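You operate a simulated robot arm through the tools that you are given. There is no shell and no other tool. Be economical: measure what you need, move in short steps, check, and stop when the job is done.

Carry out the task below with a simulated two-armed robot. There is one attempt and no reset: what you move stays moved.

TASK
Wipe up the spill on the packing table with the blue cloth there and put it back.

Only the result counts: the job must be done as asked and must still hold three seconds after the hand-in. Knocking over, shifting, dropping, spilling or breaking anything else fails it. Flat cloth is picked up by pressing the open fingertips on it (5 to 10 N) and closing them slowly along it; thin cloth reads only 2 to 8 mm in the jaws.

THE ROBOT
Two 7-joint arms with two-finger parallel grippers on one trunk, on a base that drives. Base frame: it is fixed to the floor where the robot stands at the start and does not move with it; the origin is under the middle of the robot, x ahead of it, y to its left, z up. Lengths are in mm, angles in rad, forces in N, time in s.
The left shoulder is at the start at [70, 176, 1120], the right one opposite. Payload 3.43 kg a hand.
Tool frame (each hand has its own): the origin (TCP) lies between the finger pads and is the grasp point; the fingertips stand 30 mm ahead of it; z points along the fingers, y is the line along which they close. Largest opening 94 mm; finger width 28, thickness 10; the body of the gripper, 50 by 96 mm, starts 55 mm behind the TCP.
Orientation is that of the tool frame in the base frame, as a unit quaternion [x, y, z, w]. With the fingers straight down and closing along the base's y, the tool's x points along the base's -x, its y along +y and its z along -z.

THE INTERFACE
- The arms move only by the tool arm_command. It takes "left_moves", "right_moves" or both (then of equal length, played together; a hand with none holds still); each is a list of rows, each a list of 7 numbers: the shift along the tool's x, y, z in mm, then the turn, a rotation vector about the tool's x, y, z in rad, then the finger opening in mm, from 0 to 94. In form: [[tx, ty, tz, wx, wy, wz, grip], ...]. A call has 1 to 8 rows; each row shifts and turns the commanded pose from where the row before left it, along the tool's axes as they then stand. Rows are played at 5 a second. More than 50 mm and 0.15 rad between two rows, or a gripper value outside its range, and nothing of the call is played. Where a pose cannot be reached the arm comes as near as it can. A force on the tool above 40 N (or 10 N above the force at the start of the call, whichever is more), or a blocked arm, ends the call early, and 0.2 s more pass. Each finger travels about 153 mm/s and halts on what it meets, pressing with about 23 N; the grip force reading is that of the motor and also rises with nothing between the fingers. The clock runs only during rows and for 0.2 s after the last one: add rows that do not move to give the fingers time. The reply holds the time, the measured pose of the TCP, the force on the tool along the base axes, the opening and the grip force, in the units named above and with some noise, with the torque about the TCP (base axes, N m) and any sound that the robot's microphone picked up, and new pictures: "views" is both (left out), scene, wrist or none (wrist: the cameras of the hands that moved).
- Cameras (640 x 400 px; columns grow to the right, rows downward): "scene" is now at [134.3, -18.8, 1433.6]; the picture's right is [-0.21, -0.98, 0.00], its down [-0.61, 0.13, -0.78] and it looks along [0.76, -0.16, -0.63] (base axes); focal length 294 px, centre (320, 200). "left" rides on the left gripper at [76, -14, -103] in its tool frame; the picture's right is [0.18, 0.98, 0.00], its down [-0.75, 0.14, -0.64] and it looks along [-0.63, 0.12, 0.77] (tool axes); focal length 243 px, centre (320, 200). "right" rides on the right gripper at [76, 14, -102] in its tool frame; the picture's right is [-0.18, 0.98, 0.00], its down [-0.75, -0.14, -0.64] and it looks along [-0.63, -0.12, 0.77] (tool axes); focal length 243 px, centre (320, 200). There is no depth. A picture from a camera that has moved, and an enlarged one, comes with that camera's place and axes in the base frame and with its lens.
- raise_lower(by): slides the trunk up (or, below 0, down) by that many mm; the arms and the scene camera ride with it, the base frame stays. It gives what a move gives, with no picture.
- roll_base(legs): drives the robot by 1 to 6 legs, each [ahead, turn to the left] in mm and rad, along the robot's own axes; the way and the turn of a leg run together, so that a leg with both is an arc; at most 1500 mm and 3.142 rad a leg. The arms and the cameras ride along, it lands a little off, and it stops where it bumps. It gives what a move gives, and a new picture of the scene camera.
- aim_head(pan, tilt): turns the head with the scene camera to pan (to the left, within 1.501 rad either way) and tilt (down, from -0.506 to 1.204), counted from straight ahead of the robot. It gives what a move gives, and a new picture of the scene camera.
- inspect(camera, box): a new picture of the part [left, top, right, bottom] of that camera's present view, enlarged. No time passes.
- close_job(): hands the job in; it is judged then, once.

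Work in short steps. Places have to be worked out from the pictures, the camera data and where the tool is seen: move nearer, look again, correct. Check each grasp and each placing, and mend what went wrong. You have 120 turns and 260 pictures in all, those below and enlarged ones among them. Open the grippers and draw the arms clear of the work before you hand the job in, unless the task says otherwise; then end with one line.

The tools are called after "Request:" by a JSON object that holds its "op" and its "data". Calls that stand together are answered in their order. arm_command: Moves the arms, as the interface text tells. Its arguments: {"type":"object","properties":{"left_moves":{"type":"array","items":{"type":"array","items":{"type":"number"}}},"right_moves":{"type":"array","items":{"type":"array","items":{"type":"number"}}},"views":{"type":"string","enum":["both","scene","wrist","none"]}},"required":[]} The other tools are called the same way: raise_lower (by) slides the trunk up or down; roll_base (legs) drives the base; aim_head (pan, tilt) turns the head that bears the scene camera; inspect (camera, box) takes an enlarged picture of a part of a camera's view; close_job () hands the job in.

At the start:

```text
t: 0.0
left_tcp_pos: [561.8, 208.2, 1032.0]
left_tool_rot: [0.0, 1.0, 0.0, 0.0]
left_force: [0.7, 0.1, 0.1]
left_ft_torque: [0.0, 0.02, 0.0]
left_finger_gap: 93.9
left_finger_force: 0.1
right_tcp_pos: [526.8, -175.6, 1084.2]
right_tool_rot: [0.001, 1.0, 0.0, 0.001]
right_force: [-0.2, 0.9, -0.1]
right_ft_torque: [-0.01, -0.03, -0.01]
right_finger_gap: 93.7
right_finger_force: 0.0
trunk travel left (down, up): [-700.0, 140.0]
robot x, y, heading: [-0.2, 1.2, 0.0]
head pan, tilt: [-0.208, 0.675]
```

scene: 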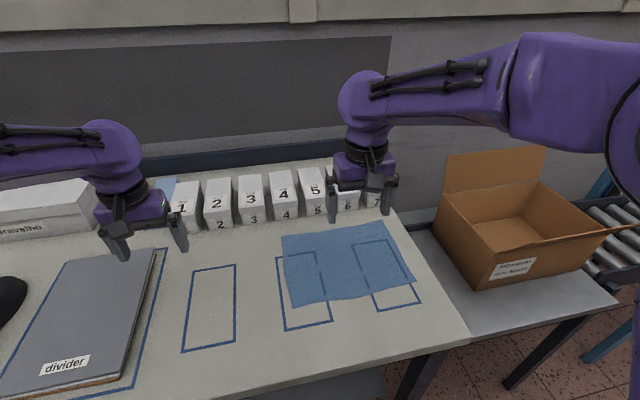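
right: 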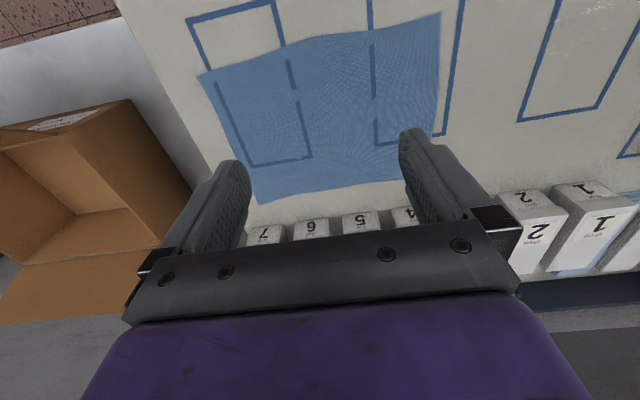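
left: 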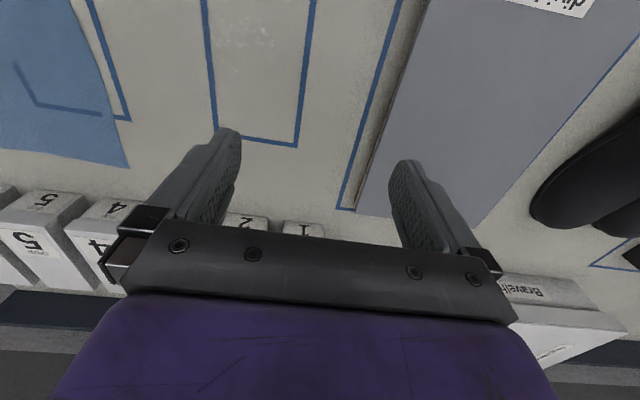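

The blue cloth lies at about the right of the table; the spill isn't obvious yet. I enlarge parts of the views to find it.

Request:
{"op": "inspect", "data": {"camera": "scene", "box": [160, 200, 480, 400]}}

Request:
{"op": "inspect", "data": {"camera": "left", "box": [100, 0, 420, 200]}}

Request:
{"op": "inspect", "data": {"camera": "right", "box": [320, 0, 640, 200]}}

Request:
{"op": "inspect", "data": {"camera": "scene", "box": [0, 150, 240, 300]}}

```text
2.00 times, centred on (320, 300) of scene
camera zoom: at [134.3, -18.8, 1433.6], right [-0.21, -0.98, 0.0], down [-0.61, 0.13, -0.78], along [0.76, -0.16, -0.63], focal length 588 px, centre (320, 0)
```

zoom: 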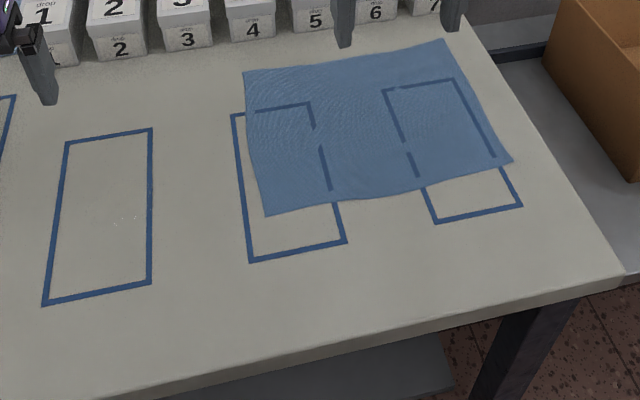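

```text
2.00 times, centred on (260, 100) of left
camera zoom: at [484.1, 192.9, 1135.4], right [-0.18, 0.98, 0.0], down [0.75, 0.14, 0.64], along [0.63, 0.12, -0.77], focal length 485 px, centre (440, 400)
```

zoom: 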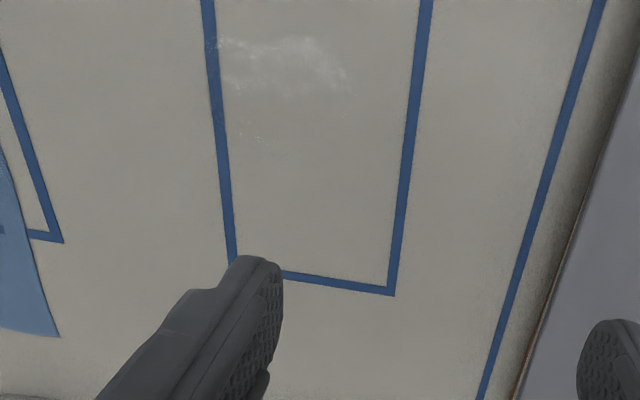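

```text
2.00 times, centred on (480, 100) of right
camera zoom: at [451.9, -162.2, 1187.2], right [0.18, 0.98, 0.0], down [0.75, -0.14, 0.64], along [0.63, -0.12, -0.77], focal length 485 px, centre (0, 400)
```

zoom: 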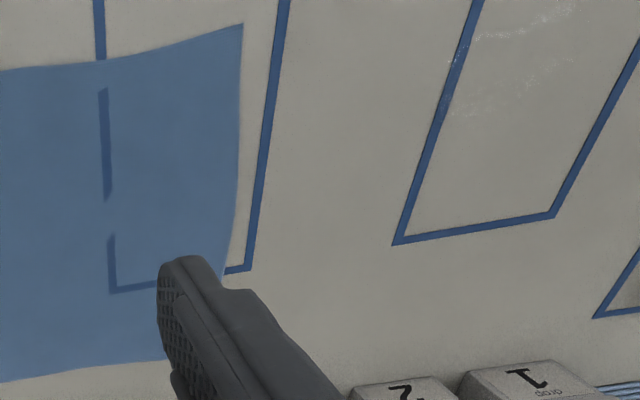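

```text
2.67 times, centred on (120, 225) of scene
camera zoom: at [134.3, -18.8, 1433.6], right [-0.21, -0.98, 0.0], down [-0.61, 0.13, -0.78], along [0.76, -0.16, -0.63], focal length 784 px, centre (853, 133)
```

zoom: 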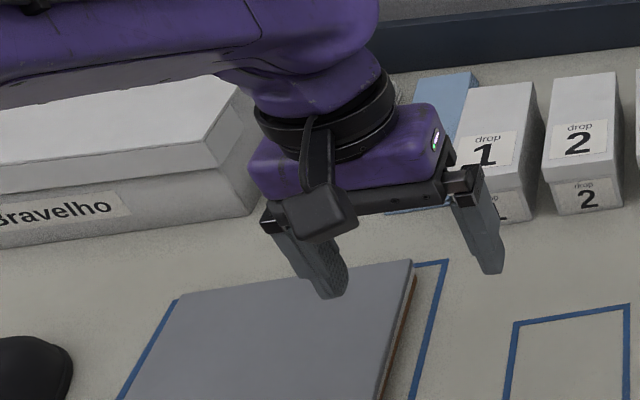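

A faint glossy spill shows inside the middle outline, around (540, 110). There's a second blue item behind the left hand near "drop 1", so I move the left hand back and up to see which one is the cloth.

Request:
{"op": "arm_command", "data": {"left_moves": [[45, 0, 0, 0, 0, 0, 94], [45, 0, 0, 0, 0, 0, 94], [45, 0, 0, 0, 0, 0, 94], [20, 0, -20, 0, 0, 0, 94]], "views": "both"}}

Request:
{"op": "aim_head", "data": {"pan": 0.2, "tilt": 0.7}}

Request:
{"op": "inspect", "data": {"camera": "left", "box": [0, 0, 640, 260]}}

```text
t: 1.0
left_tcp_pos: [405.4, 210.6, 1051.7]
left_tool_rot: [0.0, 1.0, -0.002, 0.001]
left_force: [-0.6, 0.0, -0.6]
left_ft_torque: [-0.05, 0.01, -0.02]
left_finger_gap: 93.8
left_finger_force: 0.1
right_tcp_pos: [526.7, -171.9, 1084.7]
right_tool_rot: [0.0, 1.0, -0.001, 0.001]
right_force: [0.1, 0.8, 0.0]
right_ft_torque: [-0.03, -0.04, 0.04]
right_finger_gap: 94.3
right_finger_force: 0.0
trunk travel left (down, up): [-700.0, 140.0]
robot x, y, heading: [-1.1, -6.6, -0.001]
head pan, tilt: [-0.208, 0.675]
camera scene: at [133.9, -13.2, 1433.7], right [-0.21, -0.98, 0.0], down [-0.61, 0.13, -0.78], along [0.76, -0.16, -0.62], focal length 294 px, centre (320, 200)
camera left: at [327.6, 196.6, 1155.6], right [-0.18, 0.98, 0.0], down [0.75, 0.14, 0.64], along [0.63, 0.11, -0.77], focal length 243 px, centre (320, 200)
```

scene: 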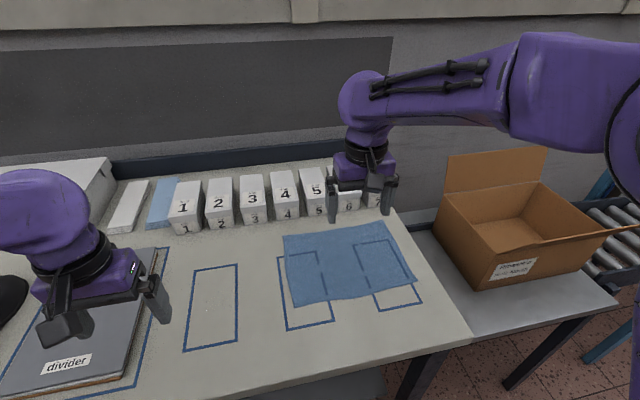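
left: 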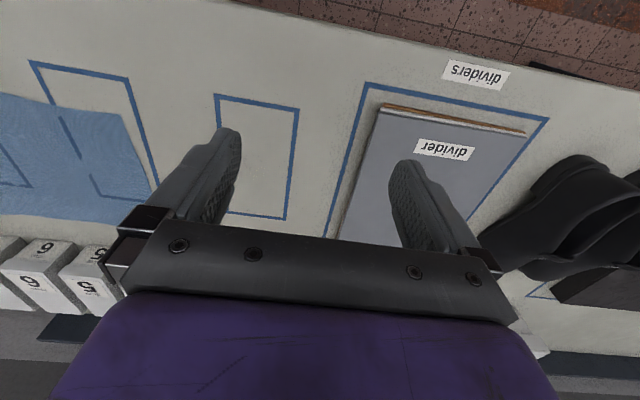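

```text
t: 1.9
left_tcp_pos: [406.4, 205.6, 1053.7]
left_tool_rot: [0.001, 1.0, 0.0, 0.0]
left_force: [-0.3, -0.8, 0.1]
left_ft_torque: [0.0, 0.01, -0.01]
left_finger_gap: 93.9
left_finger_force: 0.0
right_tcp_pos: [528.0, -177.2, 1085.0]
right_tool_rot: [0.0, 1.0, 0.001, 0.0]
right_force: [0.1, -0.2, -0.1]
right_ft_torque: [0.0, -0.04, -0.02]
right_finger_gap: 94.1
right_finger_force: 0.1
trunk travel left (down, up): [-700.0, 140.0]
robot x, y, heading: [0.6, -0.8, -0.004]
head pan, tilt: [0.201, 0.7]
camera scene: at [133.6, 14.9, 1431.6], right [0.2, -0.98, 0.0], down [-0.63, -0.13, -0.76], along [0.75, 0.15, -0.64], focal length 294 px, centre (320, 200)
```

scene: 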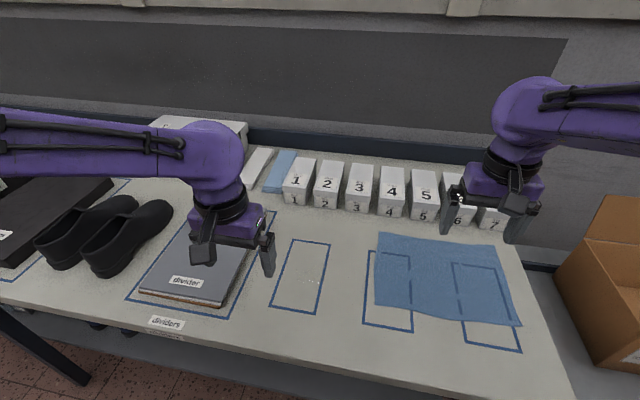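

```text
1.00 times, centred on (320, 130) of left
camera zoom: at [328.6, 191.4, 1156.2], right [-0.18, 0.98, 0.0], down [0.75, 0.14, 0.64], along [0.63, 0.12, -0.77], focal length 243 px, centre (320, 270)
```

zoom: 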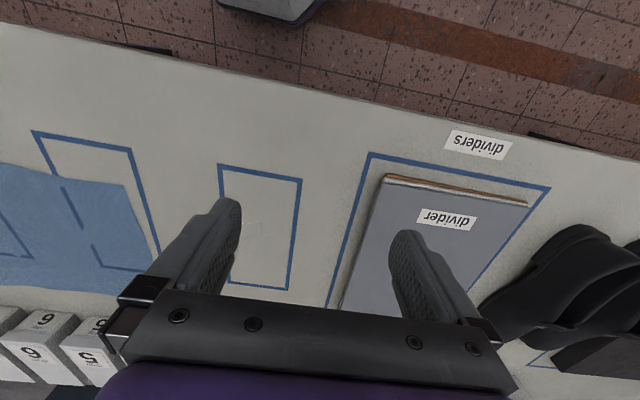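

Request:
{"op": "inspect", "data": {"camera": "scene", "box": [220, 120, 380, 220]}}

Request:
{"op": "inspect", "data": {"camera": "scene", "box": [350, 220, 542, 360]}}

Request:
{"op": "inspect", "data": {"camera": "scene", "box": [240, 220, 400, 320]}}

```text
4.00 times, centred on (300, 170) of scene
camera zoom: at [133.6, 14.9, 1431.6], right [0.2, -0.98, 0.0], down [-0.63, -0.13, -0.76], along [0.75, 0.15, -0.64], focal length 1175 px, centre (400, 320)
```

zoom: 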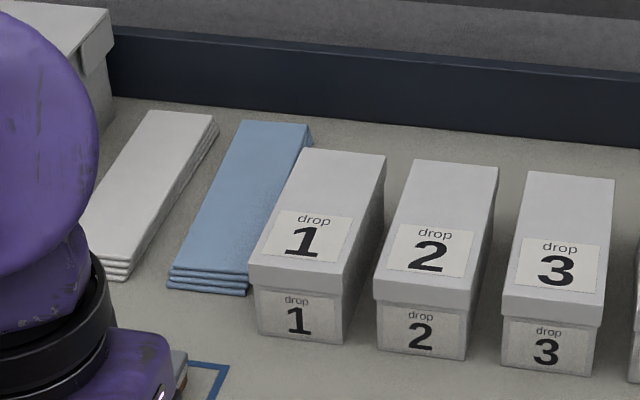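

```text
2.86 times, centred on (446, 290) of scene
camera zoom: at [133.6, 14.9, 1431.6], right [0.2, -0.98, 0.0], down [-0.63, -0.13, -0.76], along [0.75, 0.15, -0.64], focal length 840 px, centre (-40, -57)
```

zoom: 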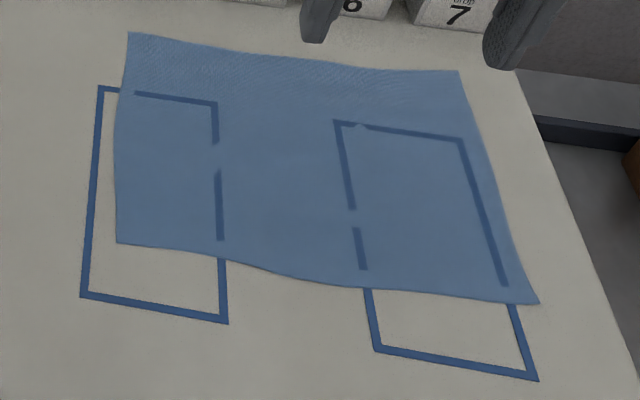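

```text
4.00 times, centred on (320, 270) of scene
camera zoom: at [133.6, 14.9, 1431.6], right [0.2, -0.98, 0.0], down [-0.63, -0.13, -0.76], along [0.75, 0.15, -0.64], focal length 1175 px, centre (320, -80)
```

zoom: 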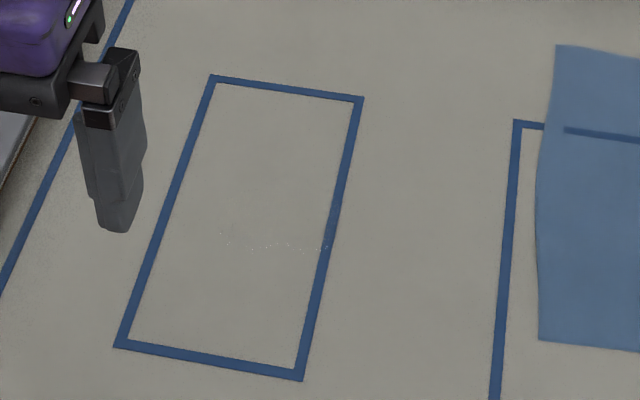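

From two views the table must be at z≈850: cloth spans about x 495–725, y −335…−35, spill around (525,125). The folded stacks at the back are stock; the flat cloth is the one to use. I clear the left arm to its side and bring the right hand above the cloth's left part.

Request:
{"op": "arm_command", "data": {"left_moves": [[0, 30, -30, 0, 0, 0, 94], [0, 40, -30, 0, 0, 0, 94], [0, 40, -30, 0, 0, 0, 94], [0, 40, -20, 0, 0, 0, 94]], "right_moves": [[-20, 20, 40, 0, 0, 0, 60], [-20, 20, 40, 0, 0, 0, 60], [-20, 25, 40, 0, 0, 0, 60], [-18, 20, 30, 0, 0, 0, 60]], "views": "both"}}

```text
refused: row 3 steps farther than a row can; nothing moved
```

Step sizes were just too long; I shorten them.

Request:
{"op": "arm_command", "data": {"left_moves": [[0, 30, -30, 0, 0, 0, 94], [0, 35, -30, 0, 0, 0, 94], [0, 35, -30, 0, 0, 0, 94], [0, 35, -20, 0, 0, 0, 94]], "right_moves": [[-20, 20, 38, 0, 0, 0, 60], [-20, 20, 38, 0, 0, 0, 60], [-20, 22, 38, 0, 0, 0, 60], [-18, 20, 36, 0, 0, 0, 60]], "views": "both"}}

```text
t: 2.9
left_tcp_pos: [408.4, 344.4, 1161.0]
left_tool_rot: [0.0, 1.0, -0.001, -0.001]
left_force: [0.6, 1.3, -0.6]
left_ft_torque: [0.0, 0.0, 0.0]
left_finger_gap: 94.0
left_finger_force: 0.0
right_tcp_pos: [604.6, -89.9, 933.5]
right_tool_rot: [0.0, 1.0, 0.0, 0.001]
right_force: [0.2, 0.3, 0.8]
right_ft_torque: [-0.01, 0.03, 0.02]
right_finger_gap: 59.8
right_finger_force: 0.1
trunk travel left (down, up): [-700.0, 140.0]
robot x, y, heading: [0.9, 1.1, 0.002]
head pan, tilt: [0.201, 0.7]
camera scene: at [135.6, 19.2, 1431.3], right [0.2, -0.98, 0.0], down [-0.63, -0.13, -0.76], along [0.75, 0.15, -0.65], focal length 294 px, centre (320, 200)
camera right: at [529.7, -76.4, 1035.2], right [0.18, 0.98, 0.0], down [0.75, -0.14, 0.64], along [0.63, -0.12, -0.77], focal length 243 px, centre (320, 200)
camera left: at [331.4, 329.7, 1263.1], right [-0.18, 0.98, 0.0], down [0.75, 0.14, 0.64], along [0.63, 0.12, -0.77], focal length 243 px, centre (320, 200)
```

scene: 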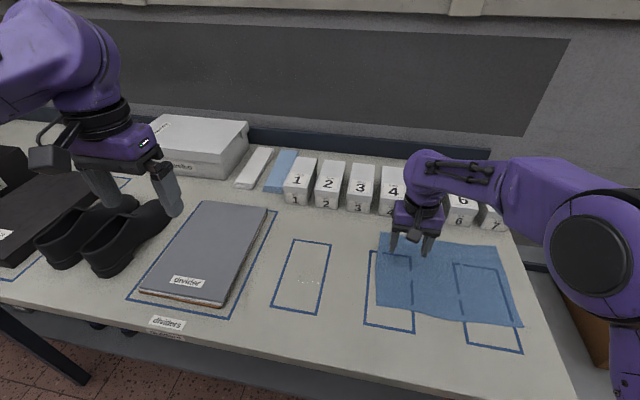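
right: 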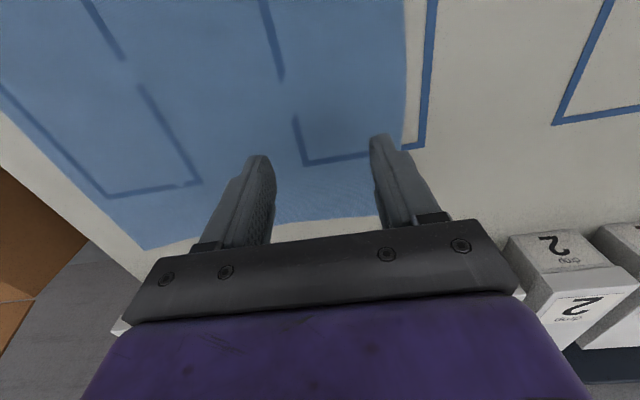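
left: 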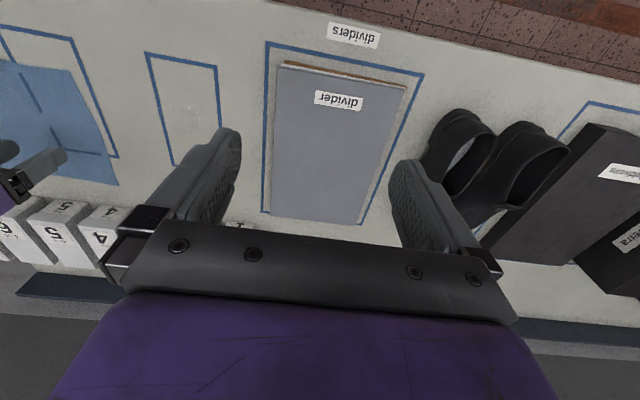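

The point under the grip projects to about (320,124) in the wrist view, well on the cloth near its left edge. I descend in steps and feel for contact.

Request:
{"op": "arm_command", "data": {"right_moves": [[0, 0, 35, 0, 0, 0, 60], [0, 0, 8, 0, 0, 0, 60], [0, 0, 4, 0, 0, 0, 60], [0, 0, 0, 0, 0, 0, 60]], "views": "wrist"}}

```text
t: 3.9
left_tcp_pos: [407.1, 341.5, 1161.8]
left_tool_rot: [-0.001, 1.0, 0.0, 0.0]
left_force: [0.6, 0.5, 0.2]
left_ft_torque: [0.02, -0.01, 0.0]
left_finger_gap: 94.4
left_finger_force: 0.0
right_tcp_pos: [605.8, -93.8, 887.0]
right_tool_rot: [0.0, 1.0, 0.0, 0.0]
right_force: [0.1, -0.9, -0.3]
right_ft_torque: [0.0, 0.0, -0.01]
right_finger_gap: 60.1
right_finger_force: 0.0
trunk travel left (down, up): [-700.0, 140.0]
robot x, y, heading: [-1.2, -1.2, 0.004]
head pan, tilt: [0.201, 0.7]
camera right: at [529.6, -80.3, 989.8], right [0.18, 0.98, 0.0], down [0.75, -0.14, 0.64], along [0.63, -0.12, -0.77], focal length 243 px, centre (320, 200)
```

right: 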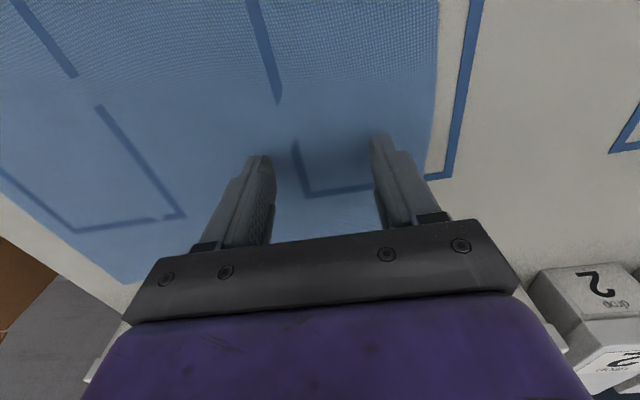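

No contact yet, with the tips at z≈857; I go down in 2 mm steps.

Request:
{"op": "arm_command", "data": {"right_moves": [[0, 0, 2, 0, 0, 0, 60], [0, 0, 2, 0, 0, 0, 60], [0, 0, 2, 0, 0, 0, 60], [0, 0, 0, 0, 0, 0, 60]], "views": "none"}}

```text
t: 4.9
left_tcp_pos: [406.9, 341.7, 1161.1]
left_tool_rot: [0.0, 1.0, 0.001, -0.001]
left_force: [0.2, 0.1, 0.5]
left_ft_torque: [-0.02, 0.02, 0.01]
left_finger_gap: 94.2
left_finger_force: 0.1
right_tcp_pos: [605.6, -94.1, 882.8]
right_tool_rot: [0.0, 1.0, 0.001, 0.001]
right_force: [0.1, -0.2, 1.7]
right_ft_torque: [-0.03, 0.01, -0.02]
right_finger_gap: 60.2
right_finger_force: 0.0
trunk travel left (down, up): [-700.0, 140.0]
robot x, y, heading: [-2.1, 0.1, -0.002]
head pan, tilt: [0.201, 0.7]
```

Just touching (1.7 N); I press a little more.

Request:
{"op": "arm_command", "data": {"right_moves": [[0, 0, 1.5, 0, 0, 0, 60], [0, 0, 1.5, 0, 0, 0, 60], [0, 0, 0, 0, 0, 0, 60]], "views": "none"}}

```text
t: 5.7
left_tcp_pos: [404.6, 340.5, 1162.0]
left_tool_rot: [0.0, 1.0, -0.001, 0.001]
left_force: [-0.1, 0.4, 0.4]
left_ft_torque: [0.04, -0.01, 0.01]
left_finger_gap: 94.1
left_finger_force: 0.0
right_tcp_pos: [605.9, -93.8, 881.2]
right_tool_rot: [0.0, 1.0, 0.0, 0.003]
right_force: [3.8, -1.1, 19.2]
right_ft_torque: [-0.26, 0.03, 0.06]
right_finger_gap: 59.6
right_finger_force: 0.0
trunk travel left (down, up): [-700.0, 140.0]
robot x, y, heading: [-0.3, 2.2, -0.002]
head pan, tilt: [0.201, 0.7]
```

19 N is too hard; I back off 1.7 mm and close slowly.

Request:
{"op": "arm_command", "data": {"right_moves": [[0, 0, -1.7, 0, 0, 0, 60], [0, 0, 0, 0, 0, 0, 54], [0, 0, 0, 0, 0, 0, 48], [0, 0, 0, 0, 0, 0, 42], [0, 0, 0, 0, 0, 0, 36], [0, 0, 0, 0, 0, 0, 30]], "views": "wrist"}}

```text
t: 7.1
left_tcp_pos: [405.7, 340.7, 1160.8]
left_tool_rot: [0.001, 1.0, 0.0, 0.002]
left_force: [0.1, 0.2, -0.1]
left_ft_torque: [0.01, 0.0, 0.0]
left_finger_gap: 94.0
left_finger_force: 0.1
right_tcp_pos: [603.6, -93.0, 881.8]
right_tool_rot: [-0.001, 1.0, 0.0, 0.001]
right_force: [-0.1, -0.2, 13.9]
right_ft_torque: [-0.04, 0.04, -0.02]
right_finger_gap: 28.4
right_finger_force: 0.1
trunk travel left (down, up): [-700.0, 140.0]
robot x, y, heading: [-0.4, -0.7, 0.004]
head pan, tilt: [0.201, 0.7]
camera right: at [528.1, -79.6, 983.8], right [0.18, 0.98, 0.0], down [0.75, -0.14, 0.64], along [0.63, -0.12, -0.77], focal length 243 px, centre (320, 200)
```

right: 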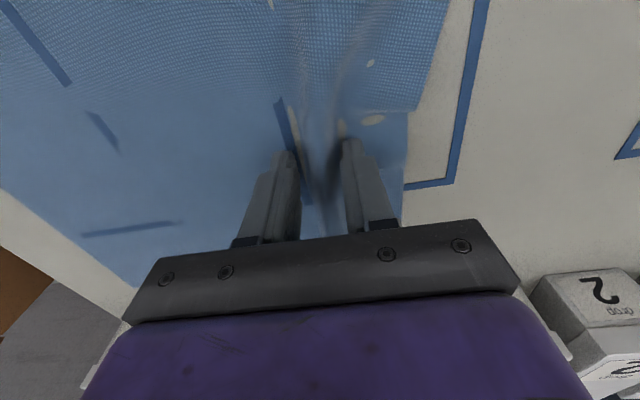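

The cloth is gathering between the fingers; I keep closing slowly, easing the press by 0.5 mm.

Request:
{"op": "arm_command", "data": {"right_moves": [[0, 0, -0.5, 0, 0, 0, 25], [0, 0, 0, 0, 0, 0, 20], [0, 0, 0, 0, 0, 0, 15], [0, 0, 0, 0, 0, 0, 10], [0, 0, 0, 0, 0, 0, 5], [0, 0, 0, 0, 0, 0, 0], [0, 0, 0, 0, 0, 0, 0]], "views": "wrist"}}

```text
t: 8.7
left_tcp_pos: [405.8, 342.0, 1161.6]
left_tool_rot: [0.0, 1.0, 0.0, 0.001]
left_force: [0.0, -0.3, 0.4]
left_ft_torque: [0.0, 0.02, -0.02]
left_finger_gap: 94.0
left_finger_force: 0.0
right_tcp_pos: [604.7, -94.4, 882.2]
right_tool_rot: [0.0, 1.0, 0.0, 0.001]
right_force: [-0.5, -0.4, 6.2]
right_ft_torque: [0.04, 0.07, 0.02]
right_finger_gap: 1.8
right_finger_force: 23.5
trunk travel left (down, up): [-700.0, 140.0]
robot x, y, heading: [-2.2, -2.6, -0.001]
head pan, tilt: [0.201, 0.7]
camera right: at [528.9, -79.6, 984.0], right [0.18, 0.98, 0.0], down [0.75, -0.14, 0.64], along [0.63, -0.12, -0.77], focal length 243 px, centre (320, 200)
```

right: 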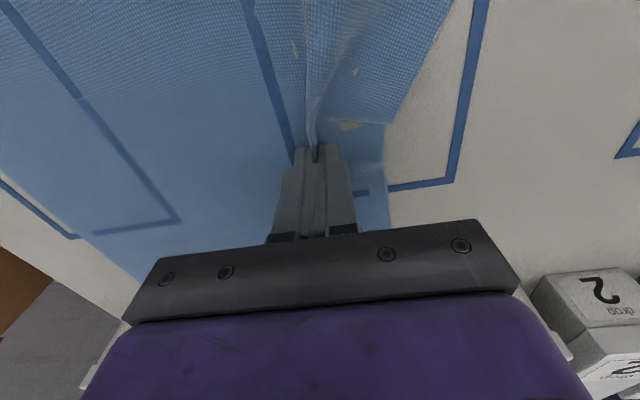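

The gap reads 1.8 mm with a fold in the jaws. I lift 25 mm to see that it holds.

Request:
{"op": "arm_command", "data": {"right_moves": [[0, 0, -10, 0, 0, 0, 0], [0, 0, -15, 0, 0, 0, 0], [0, 0, 0, 0, 0, 0, 0]], "views": "both"}}

```text
t: 9.5
left_tcp_pos: [407.2, 340.9, 1161.9]
left_tool_rot: [0.0, 1.0, 0.0, 0.0]
left_force: [1.6, 0.9, -0.7]
left_ft_torque: [0.01, 0.0, -0.01]
left_finger_gap: 94.3
left_finger_force: 0.2
right_tcp_pos: [606.5, -93.4, 905.6]
right_tool_rot: [0.0, 1.0, -0.001, 0.0]
right_force: [0.2, -0.4, 0.2]
right_ft_torque: [0.02, -0.04, -0.01]
right_finger_gap: 2.0
right_finger_force: 23.2
trunk travel left (down, up): [-700.0, 140.0]
robot x, y, heading: [2.0, -4.9, -0.006]
head pan, tilt: [0.201, 0.7]
camera scene: at [134.2, 16.0, 1431.5], right [0.2, -0.98, 0.0], down [-0.63, -0.13, -0.76], along [0.75, 0.15, -0.64], focal length 294 px, centre (320, 200)
camera right: at [530.9, -79.8, 1008.8], right [0.18, 0.98, 0.0], down [0.75, -0.14, 0.64], along [0.63, -0.12, -0.77], focal length 243 px, centre (320, 200)
```

scene: 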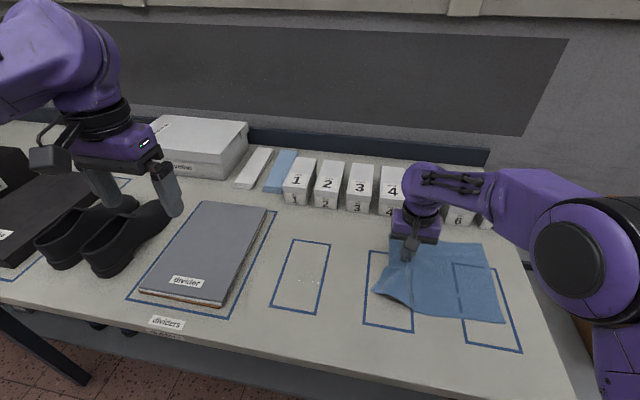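
right: 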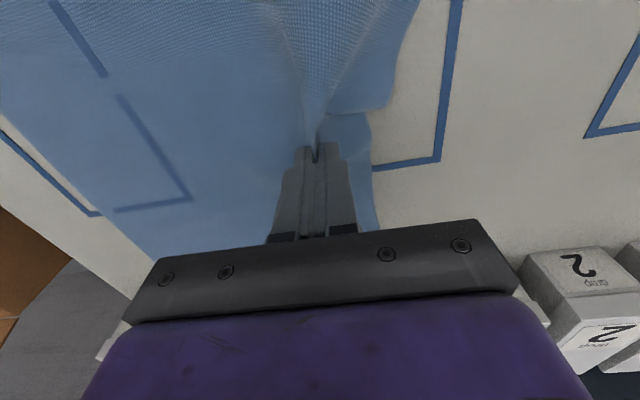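

It holds. I lower the tips to near the table and drag the cloth toward the spill at (525,125).

Request:
{"op": "arm_command", "data": {"right_moves": [[10, 30, 12, 0, 0, 0, 0], [12, 33, 4, 0, 0, 0, 0], [12, 33, 0, 0, 0, 0, 0], [12, 33, 0, 0, 0, 0, 0], [12, 33, 0, 0, 0, 0, 0], [0, 0, 0, 0, 0, 0, 0]], "views": "both"}}

```text
t: 10.9
left_tcp_pos: [406.5, 341.2, 1161.2]
left_tool_rot: [0.0, 1.0, 0.0, 0.001]
left_force: [-0.1, 0.3, -0.8]
left_ft_torque: [0.01, 0.01, 0.0]
left_finger_gap: 93.9
left_finger_force: 0.1
right_tcp_pos: [550.0, 67.2, 890.6]
right_tool_rot: [0.0, 1.0, 0.0, 0.0]
right_force: [0.2, 0.4, -0.6]
right_ft_torque: [0.02, -0.04, 0.0]
right_finger_gap: 2.1
right_finger_force: 23.1
trunk travel left (down, up): [-700.0, 140.0]
robot x, y, heading: [-0.3, 0.7, 0.001]
head pan, tilt: [0.201, 0.7]
camera scene: at [133.6, 15.7, 1431.6], right [0.2, -0.98, 0.0], down [-0.63, -0.13, -0.76], along [0.75, 0.15, -0.64], focal length 294 px, centre (320, 200)
camera right: at [472.8, 81.3, 992.6], right [0.18, 0.98, 0.0], down [0.75, -0.14, 0.64], along [0.63, -0.12, -0.77], focal length 243 px, centre (320, 200)
```

scene: 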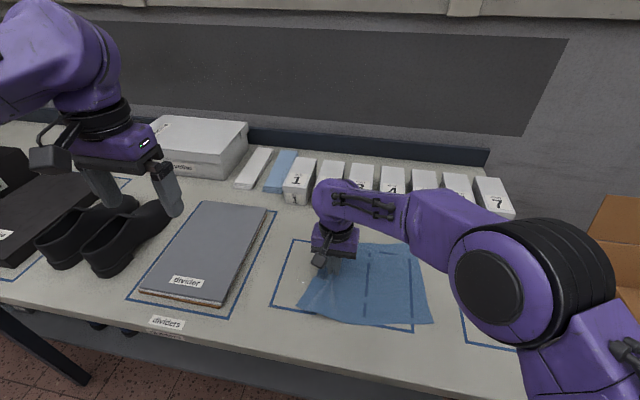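
right: 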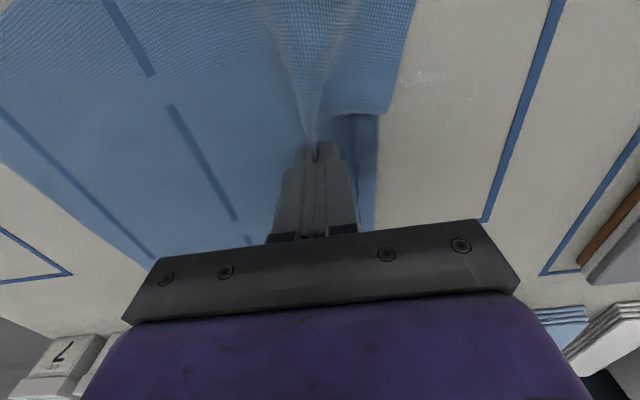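

The cloth follows flat; the spill glints at about (517,133). I move over it, continue past to y≈165 and press down slightly.

Request:
{"op": "arm_command", "data": {"right_moves": [[10, 30, 0, 0, 0, 0, 0], [10, 30, 0, 0, 0, 0, 0], [8, 25, 0, 0, 0, 0, 0], [0, 15, 0, 0, 0, 0, 0], [0, 0, 6, 0, 0, 0, 0], [0, 0, 2.5, 0, 0, 0, 0], [0, 0, 0, 0, 0, 0, 0]], "views": "both"}}

```text
t: 12.5
left_tcp_pos: [407.4, 340.7, 1160.6]
left_tool_rot: [0.001, 1.0, 0.0, 0.001]
left_force: [0.2, 0.9, 0.3]
left_ft_torque: [0.03, 0.01, -0.02]
left_finger_gap: 94.1
left_finger_force: 0.0
right_tcp_pos: [521.9, 164.2, 880.8]
right_tool_rot: [0.001, 1.0, 0.001, 0.001]
right_force: [1.7, -0.2, 7.0]
right_ft_torque: [-0.07, 0.05, 0.03]
right_finger_gap: 2.0
right_finger_force: 22.7
right hand out of reach, approached as far as the arm can: row 5
trunk travel left (down, up): [-700.0, 140.0]
robot x, y, heading: [-2.6, 0.9, -0.001]
head pan, tilt: [0.201, 0.7]
camera scene: at [133.1, 15.5, 1431.7], right [0.2, -0.98, 0.0], down [-0.63, -0.13, -0.77], along [0.75, 0.15, -0.64], focal length 294 px, centre (320, 200)
camera right: at [445.7, 178.3, 984.6], right [0.19, 0.98, 0.0], down [0.75, -0.14, 0.64], along [0.63, -0.12, -0.77], focal length 243 px, centre (320, 200)
```

scene: 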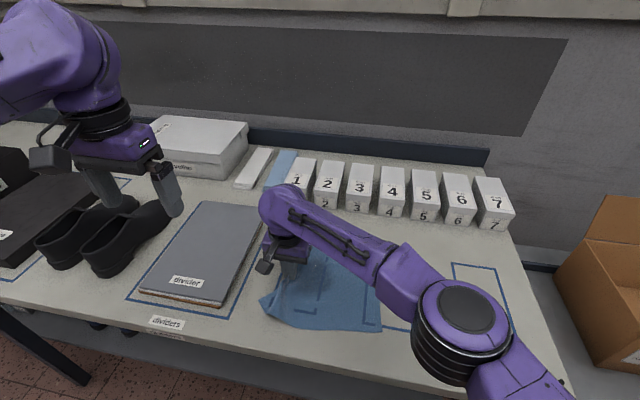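
right: 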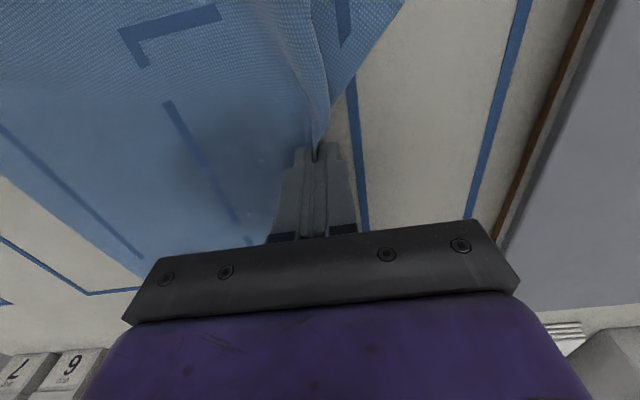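

Contact 7 N, and the cloth shows a damp dark patch. I scrub with gentle pressure: strokes along y at x≈522, 545 and 500.

Request:
{"op": "arm_command", "data": {"right_moves": [[0, -27, 0, 0, 0, 0, 0], [0, -27, 0, 0, 0, 0, 0], [0, -27, 0, 0, 0, 0, 0], [-22, 0, 0, 0, 0, 0, 0], [0, 27, 0, 0, 0, 0, 0], [0, 27, 0, 0, 0, 0, 0], [0, 20, 0, 0, 0, 0, 0], [0, 0, 0, 0, 0, 0, 0]], "views": "wrist"}}

Request:
{"op": "arm_command", "data": {"right_moves": [[22, 0, 0, 0, 0, 0, 0], [24, 0, 0, 0, 0, 0, 0], [0, -25, 0, 0, 0, 0, 0], [0, -25, 0, 0, 0, 0, 0], [0, -25, 0, 0, 0, 0, 0], [0, 25, 0, 0, 0, 0, 0], [0, 25, 0, 0, 0, 0, 0], [0, 25, 0, 0, 0, 0, 0]], "views": "both"}}

```text
t: 14.3
left_tcp_pos: [406.3, 341.0, 1160.3]
left_tool_rot: [0.0, 1.0, 0.0, 0.0]
left_force: [-0.5, 0.2, 0.6]
left_ft_torque: [0.03, 0.03, 0.02]
left_finger_gap: 94.2
left_finger_force: 0.1
right_tcp_pos: [541.7, 137.4, 881.0]
right_tool_rot: [0.001, 1.0, 0.0, 0.001]
right_force: [-1.8, -0.7, 3.9]
right_ft_torque: [-0.05, 0.04, 0.0]
right_finger_gap: 1.9
right_finger_force: 22.9
right hand out of reach, approached as far as the arm can: row 7
trunk travel left (down, up): [-700.0, 140.0]
robot x, y, heading: [1.1, -2.8, 0.001]
head pan, tilt: [0.201, 0.7]
camera right: at [466.8, 151.7, 984.3], right [0.19, 0.98, 0.0], down [0.75, -0.14, 0.64], along [0.63, -0.12, -0.77], focal length 243 px, centre (320, 200)
```

right: 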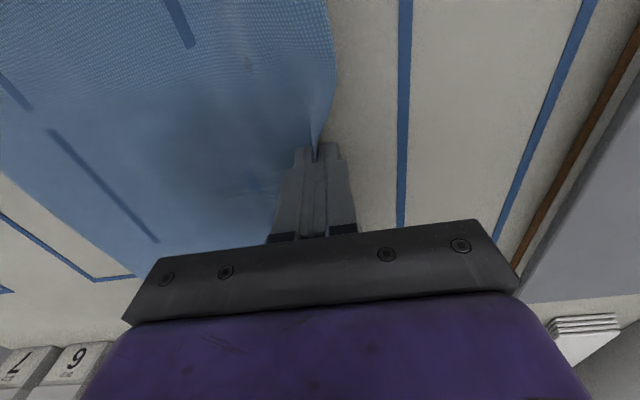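

```text
t: 16.1
left_tcp_pos: [406.7, 341.1, 1160.8]
left_tool_rot: [0.0, 1.0, 0.0, 0.0]
left_force: [0.8, 0.5, 0.1]
left_ft_torque: [0.01, -0.04, 0.03]
left_finger_gap: 94.0
left_finger_force: 0.1
right_tcp_pos: [495.9, 139.7, 881.3]
right_tool_rot: [-0.001, 1.0, -0.001, 0.001]
right_force: [0.4, -0.1, 0.4]
right_ft_torque: [-0.01, -0.02, 0.02]
right_finger_gap: 1.9
right_finger_force: 22.7
trunk travel left (down, up): [-700.0, 140.0]
robot x, y, heading: [0.7, -1.8, 0.003]
head pan, tilt: [0.201, 0.7]
camera scene: at [133.3, 16.0, 1431.6], right [0.2, -0.98, 0.0], down [-0.63, -0.13, -0.76], along [0.75, 0.15, -0.64], focal length 294 px, centre (320, 200)
camera right: at [420.6, 152.7, 984.6], right [0.18, 0.98, 0.0], down [0.75, -0.14, 0.64], along [0.63, -0.12, -0.77], focal length 243 px, centre (320, 200)
```

scene: 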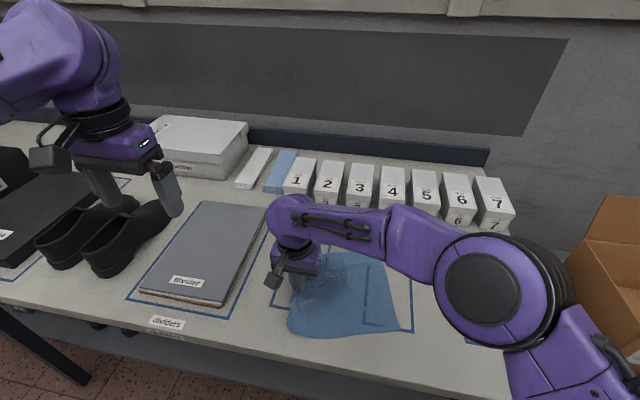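
right: 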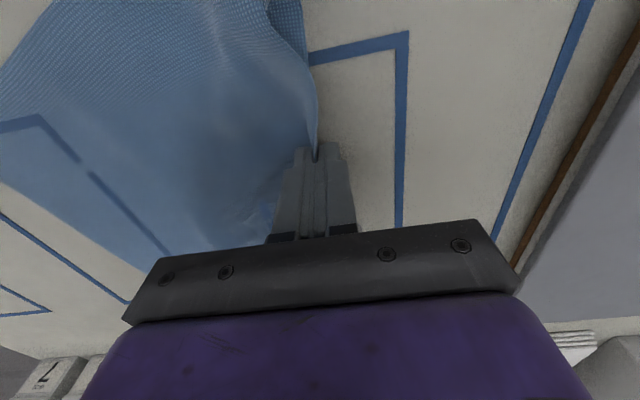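

The cloth took up moisture. I lift it clear to examine the table beneath before deciding whether to wipe more.

Request:
{"op": "arm_command", "data": {"right_moves": [[0, -10, -30, 0, 0, 0, 0], [0, -10, -40, 0, 0, 0, 0], [-10, -15, -40, 0, 0, 0, 0], [-10, -20, -40, 0, 0, 0, 0], [-10, -25, -40, 0, 0, 0, 0], [-10, -30, -30, 0, 0, 0, 0], [0, -40, -25, 0, 0, 0, 0], [0, -40, -20, 0, 0, 0, 0]], "views": "both"}}

```text
t: 17.9
left_tcp_pos: [406.1, 340.4, 1162.3]
left_tool_rot: [0.0, 1.0, 0.001, 0.0]
left_force: [0.3, -0.2, 0.5]
left_ft_torque: [-0.01, -0.03, 0.01]
left_finger_gap: 94.2
left_finger_force: 0.0
right_tcp_pos: [532.0, -53.7, 1145.6]
right_tool_rot: [-0.001, 1.0, 0.001, -0.001]
right_force: [-0.2, -0.5, -0.3]
right_ft_torque: [0.01, 0.01, 0.01]
right_finger_gap: 1.8
right_finger_force: 22.9
trunk travel left (down, up): [-700.0, 140.0]
robot x, y, heading: [1.7, -2.5, -0.003]
head pan, tilt: [0.201, 0.7]
camera scene: at [132.6, 14.5, 1431.6], right [0.2, -0.98, 0.0], down [-0.63, -0.13, -0.77], along [0.75, 0.15, -0.64], focal length 294 px, centre (320, 200)
camera right: at [456.8, -40.2, 1249.4], right [0.18, 0.98, 0.0], down [0.75, -0.14, 0.64], along [0.63, -0.12, -0.77], focal length 243 px, centre (320, 200)
```

scene: 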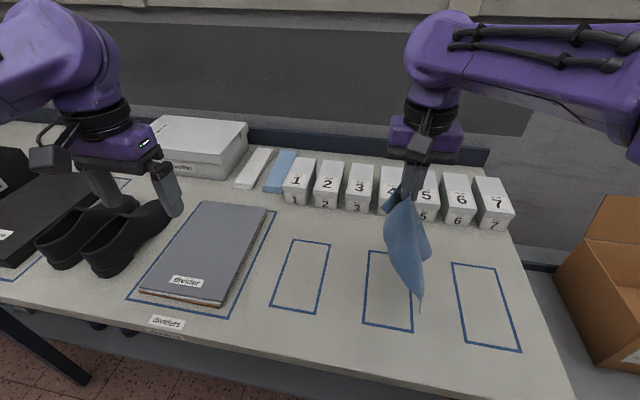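
right: 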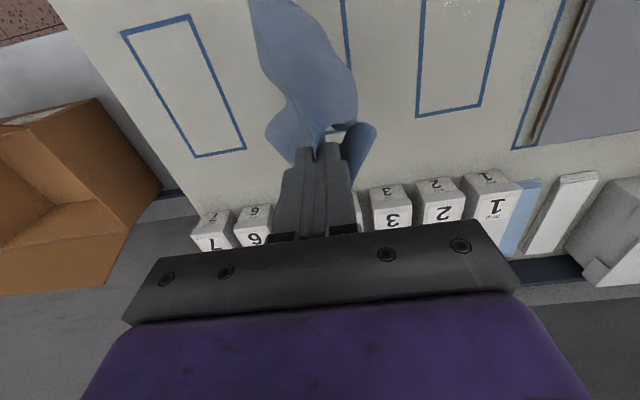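

Request:
{"op": "inspect", "data": {"camera": "right", "box": [330, 0, 530, 125]}}

Request:
{"op": "inspect", "data": {"camera": "scene", "box": [260, 230, 388, 320]}}

Request:
{"op": "inspect", "data": {"camera": "left", "box": [120, 30, 280, 180]}}

```text
3.20 times, centred on (430, 62) of right
camera zoom: at [456.8, -40.2, 1249.4], right [0.18, 0.98, 0.0], down [0.75, -0.14, 0.64], along [0.63, -0.12, -0.77], focal length 776 px, centre (-32, 640)
```

zoom: 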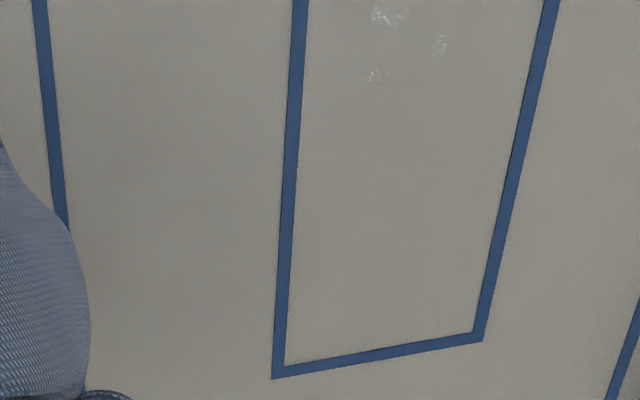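

```text
4.44 times, centred on (324, 275) of scene
camera zoom: at [132.6, 14.5, 1431.6], right [0.2, -0.98, 0.0], down [-0.63, -0.13, -0.77], along [0.75, 0.15, -0.64], focal length 1306 px, centre (302, -133)
```

zoom: 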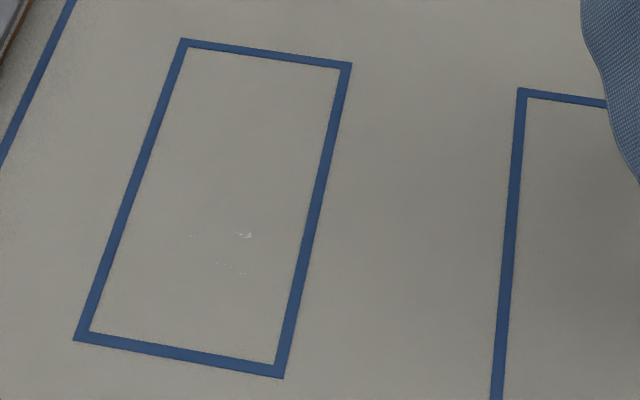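

```text
2.67 times, centred on (200, 105) of left
camera zoom: at [328.8, 325.1, 1264.8], right [-0.18, 0.98, 0.0], down [0.75, 0.14, 0.64], along [0.63, 0.12, -0.77], focal length 647 px, centre (640, 453)
```

zoom: 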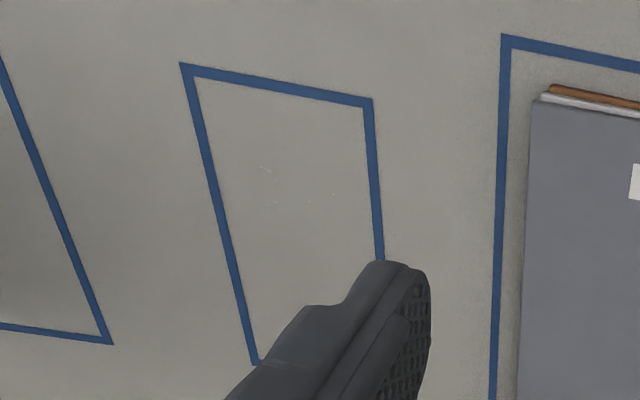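

Small residues remain at x≈490–515, y≈115–150, where the front stroke lost pressure. I lay the cloth back down from right to left and wipe there again with a firmer press.

Request:
{"op": "arm_command", "data": {"right_moves": [[8, -35, 0, 0, 0, 0, 0], [8, -25, 30, 0, 0, 0, 0], [8, 20, 42, 0, 0, 0, 0], [5, 28, 40, 0, 0, 0, 0], [5, 30, 38, 0, 0, 0, 0], [0, 32, 37, 0, 0, 0, 0], [0, 35, 34, 0, 0, 0, 0], [0, 35, 30, 0, 0, 0, 0]], "views": "both"}}

```text
t: 19.7
left_tcp_pos: [408.7, 342.9, 1158.8]
left_tool_rot: [-0.001, 1.0, -0.001, -0.001]
left_force: [0.9, 1.1, -0.3]
left_ft_torque: [0.01, 0.03, -0.01]
left_finger_gap: 94.1
left_finger_force: 0.1
right_tcp_pos: [510.3, 65.3, 900.8]
right_tool_rot: [0.013, 1.0, 0.011, 0.0]
right_force: [-1.7, 1.2, -0.8]
right_ft_torque: [-0.02, 0.02, -0.01]
right_finger_gap: 2.1
right_finger_force: 22.8
trunk travel left (down, up): [-700.0, 140.0]
robot x, y, heading: [-2.9, 2.1, -0.003]
head pan, tilt: [0.201, 0.7]
camera scene: at [135.1, 19.1, 1431.4], right [0.2, -0.98, 0.0], down [-0.63, -0.13, -0.76], along [0.75, 0.15, -0.65], focal length 294 px, centre (320, 200)
camera right: at [435.3, 78.2, 1003.1], right [0.21, 0.98, 0.02], down [0.75, -0.18, 0.64], along [0.63, -0.12, -0.77], focal length 243 px, centre (320, 200)
```

scene: 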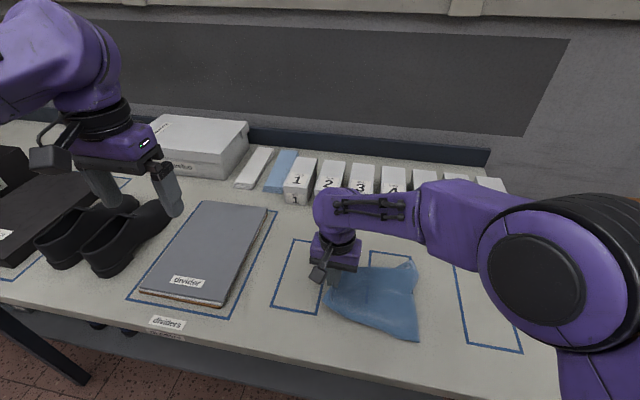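
right: 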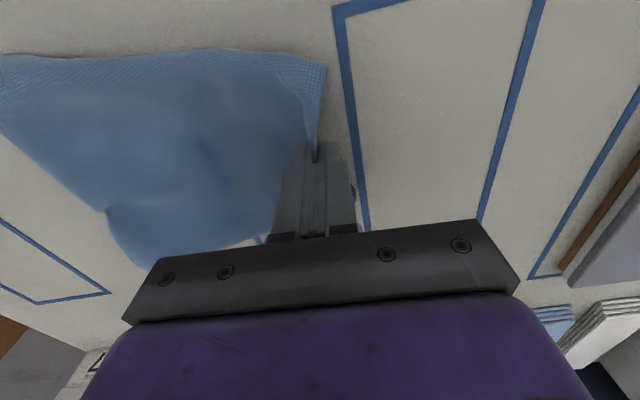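

Residual glints are at about (500,125). I move in, press down and scrub x≈485–520, y≈95–160.

Request:
{"op": "arm_command", "data": {"right_moves": [[0, 25, 8, 0, 0, 0, 0], [0, 15, 4, 0, 0, 0, 0], [0, 0, 3, 0, 0, 0, 0], [0, 20, 0, 0, 0, 0, 0], [0, 20, 0, 0, 0, 0, 0], [0, 18, 0, 0, 0, 0, 0], [0, 0, 0, 0, 0, 0, 0]], "views": "wrist"}}

```text
t: 21.3
left_tcp_pos: [403.6, 339.7, 1162.9]
left_tool_rot: [0.0, 1.0, 0.001, 0.001]
left_force: [-1.1, 0.4, -0.7]
left_ft_torque: [-0.01, 0.01, 0.03]
left_finger_gap: 93.8
left_finger_force: 0.1
right_tcp_pos: [502.6, 163.6, 882.0]
right_tool_rot: [0.001, 1.0, 0.0, 0.002]
right_force: [-1.5, -6.8, 23.9]
right_ft_torque: [-0.37, 0.07, 0.0]
right_finger_gap: 2.0
right_finger_force: 22.3
trunk travel left (down, up): [-700.0, 140.0]
robot x, y, heading: [1.2, -0.8, -0.001]
head pan, tilt: [0.201, 0.7]
camera right: at [425.6, 177.5, 984.4], right [0.19, 0.98, 0.0], down [0.75, -0.14, 0.65], along [0.63, -0.12, -0.76], focal length 243 px, centre (320, 200)
```

right: 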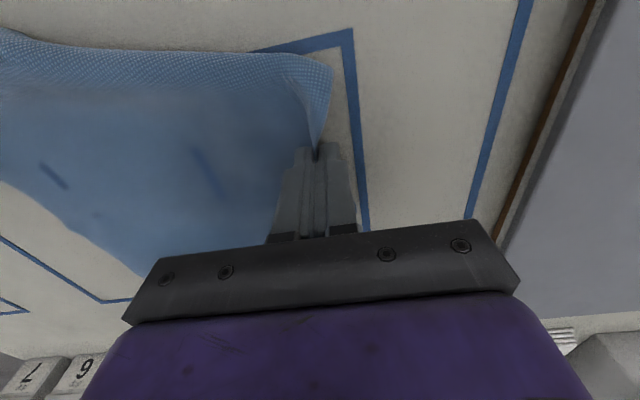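

Good contact (24 N); I ease 1 mm and scrub several strokes.

Request:
{"op": "arm_command", "data": {"right_moves": [[10, 0, -1, 0, 0, 0, 0], [0, -25, 0, 0, 0, 0, 0], [0, -25, 0, 0, 0, 0, 0], [0, -20, 0, 0, 0, 0, 0], [-15, 0, 0, 0, 0, 0, 0], [0, 25, 0, 0, 0, 0, 0], [0, 25, 0, 0, 0, 0, 0], [0, 20, 0, 0, 0, 0, 0]], "views": "none"}}

Request:
{"op": "arm_command", "data": {"right_moves": [[-15, 0, 0, 0, 0, 0, 0], [0, -25, 0, 0, 0, 0, 0], [0, -25, 0, 0, 0, 0, 0], [0, -20, 0, 0, 0, 0, 0], [35, 0, 0, 0, 0, 0, 0], [0, 25, 0, 0, 0, 0, 0], [0, 25, 0, 0, 0, 0, 0], [0, 20, 0, 0, 0, 0, 0]], "views": "wrist"}}

```text
t: 23.1
left_tcp_pos: [405.3, 340.7, 1162.2]
left_tool_rot: [0.0, 1.0, 0.0, 0.001]
left_force: [-0.3, 0.0, 0.6]
left_ft_torque: [0.0, 0.01, 0.02]
left_finger_gap: 94.1
left_finger_force: 0.1
right_tcp_pos: [505.7, 165.8, 881.4]
right_tool_rot: [0.0, 1.0, 0.001, 0.0]
right_force: [-1.1, -3.3, 11.7]
right_ft_torque: [-0.21, 0.17, -0.01]
right_finger_gap: 2.2
right_finger_force: 23.1
trunk travel left (down, up): [-700.0, 140.0]
robot x, y, heading: [-1.0, -0.2, 0.001]
head pan, tilt: [0.201, 0.7]
```

```text
t: 24.9
left_tcp_pos: [405.5, 340.3, 1161.6]
left_tool_rot: [0.0, 1.0, 0.0, 0.001]
left_force: [-0.5, -0.1, 0.0]
left_ft_torque: [-0.03, 0.02, 0.02]
left_finger_gap: 94.0
left_finger_force: 0.1
right_tcp_pos: [487.4, 165.5, 881.7]
right_tool_rot: [0.0, 1.0, 0.0, 0.001]
right_force: [-1.9, -2.7, 12.5]
right_ft_torque: [-0.18, 0.25, -0.04]
right_finger_gap: 2.0
right_finger_force: 22.6
trunk travel left (down, up): [-700.0, 140.0]
robot x, y, heading: [-1.6, 2.6, -0.003]
head pan, tilt: [0.201, 0.7]
camera right: at [411.5, 179.2, 984.6], right [0.18, 0.98, 0.0], down [0.75, -0.14, 0.64], along [0.63, -0.12, -0.77], focal length 243 px, centre (320, 200)
```

right: 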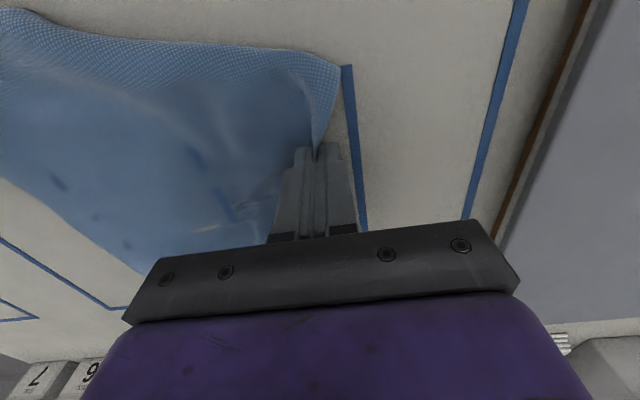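

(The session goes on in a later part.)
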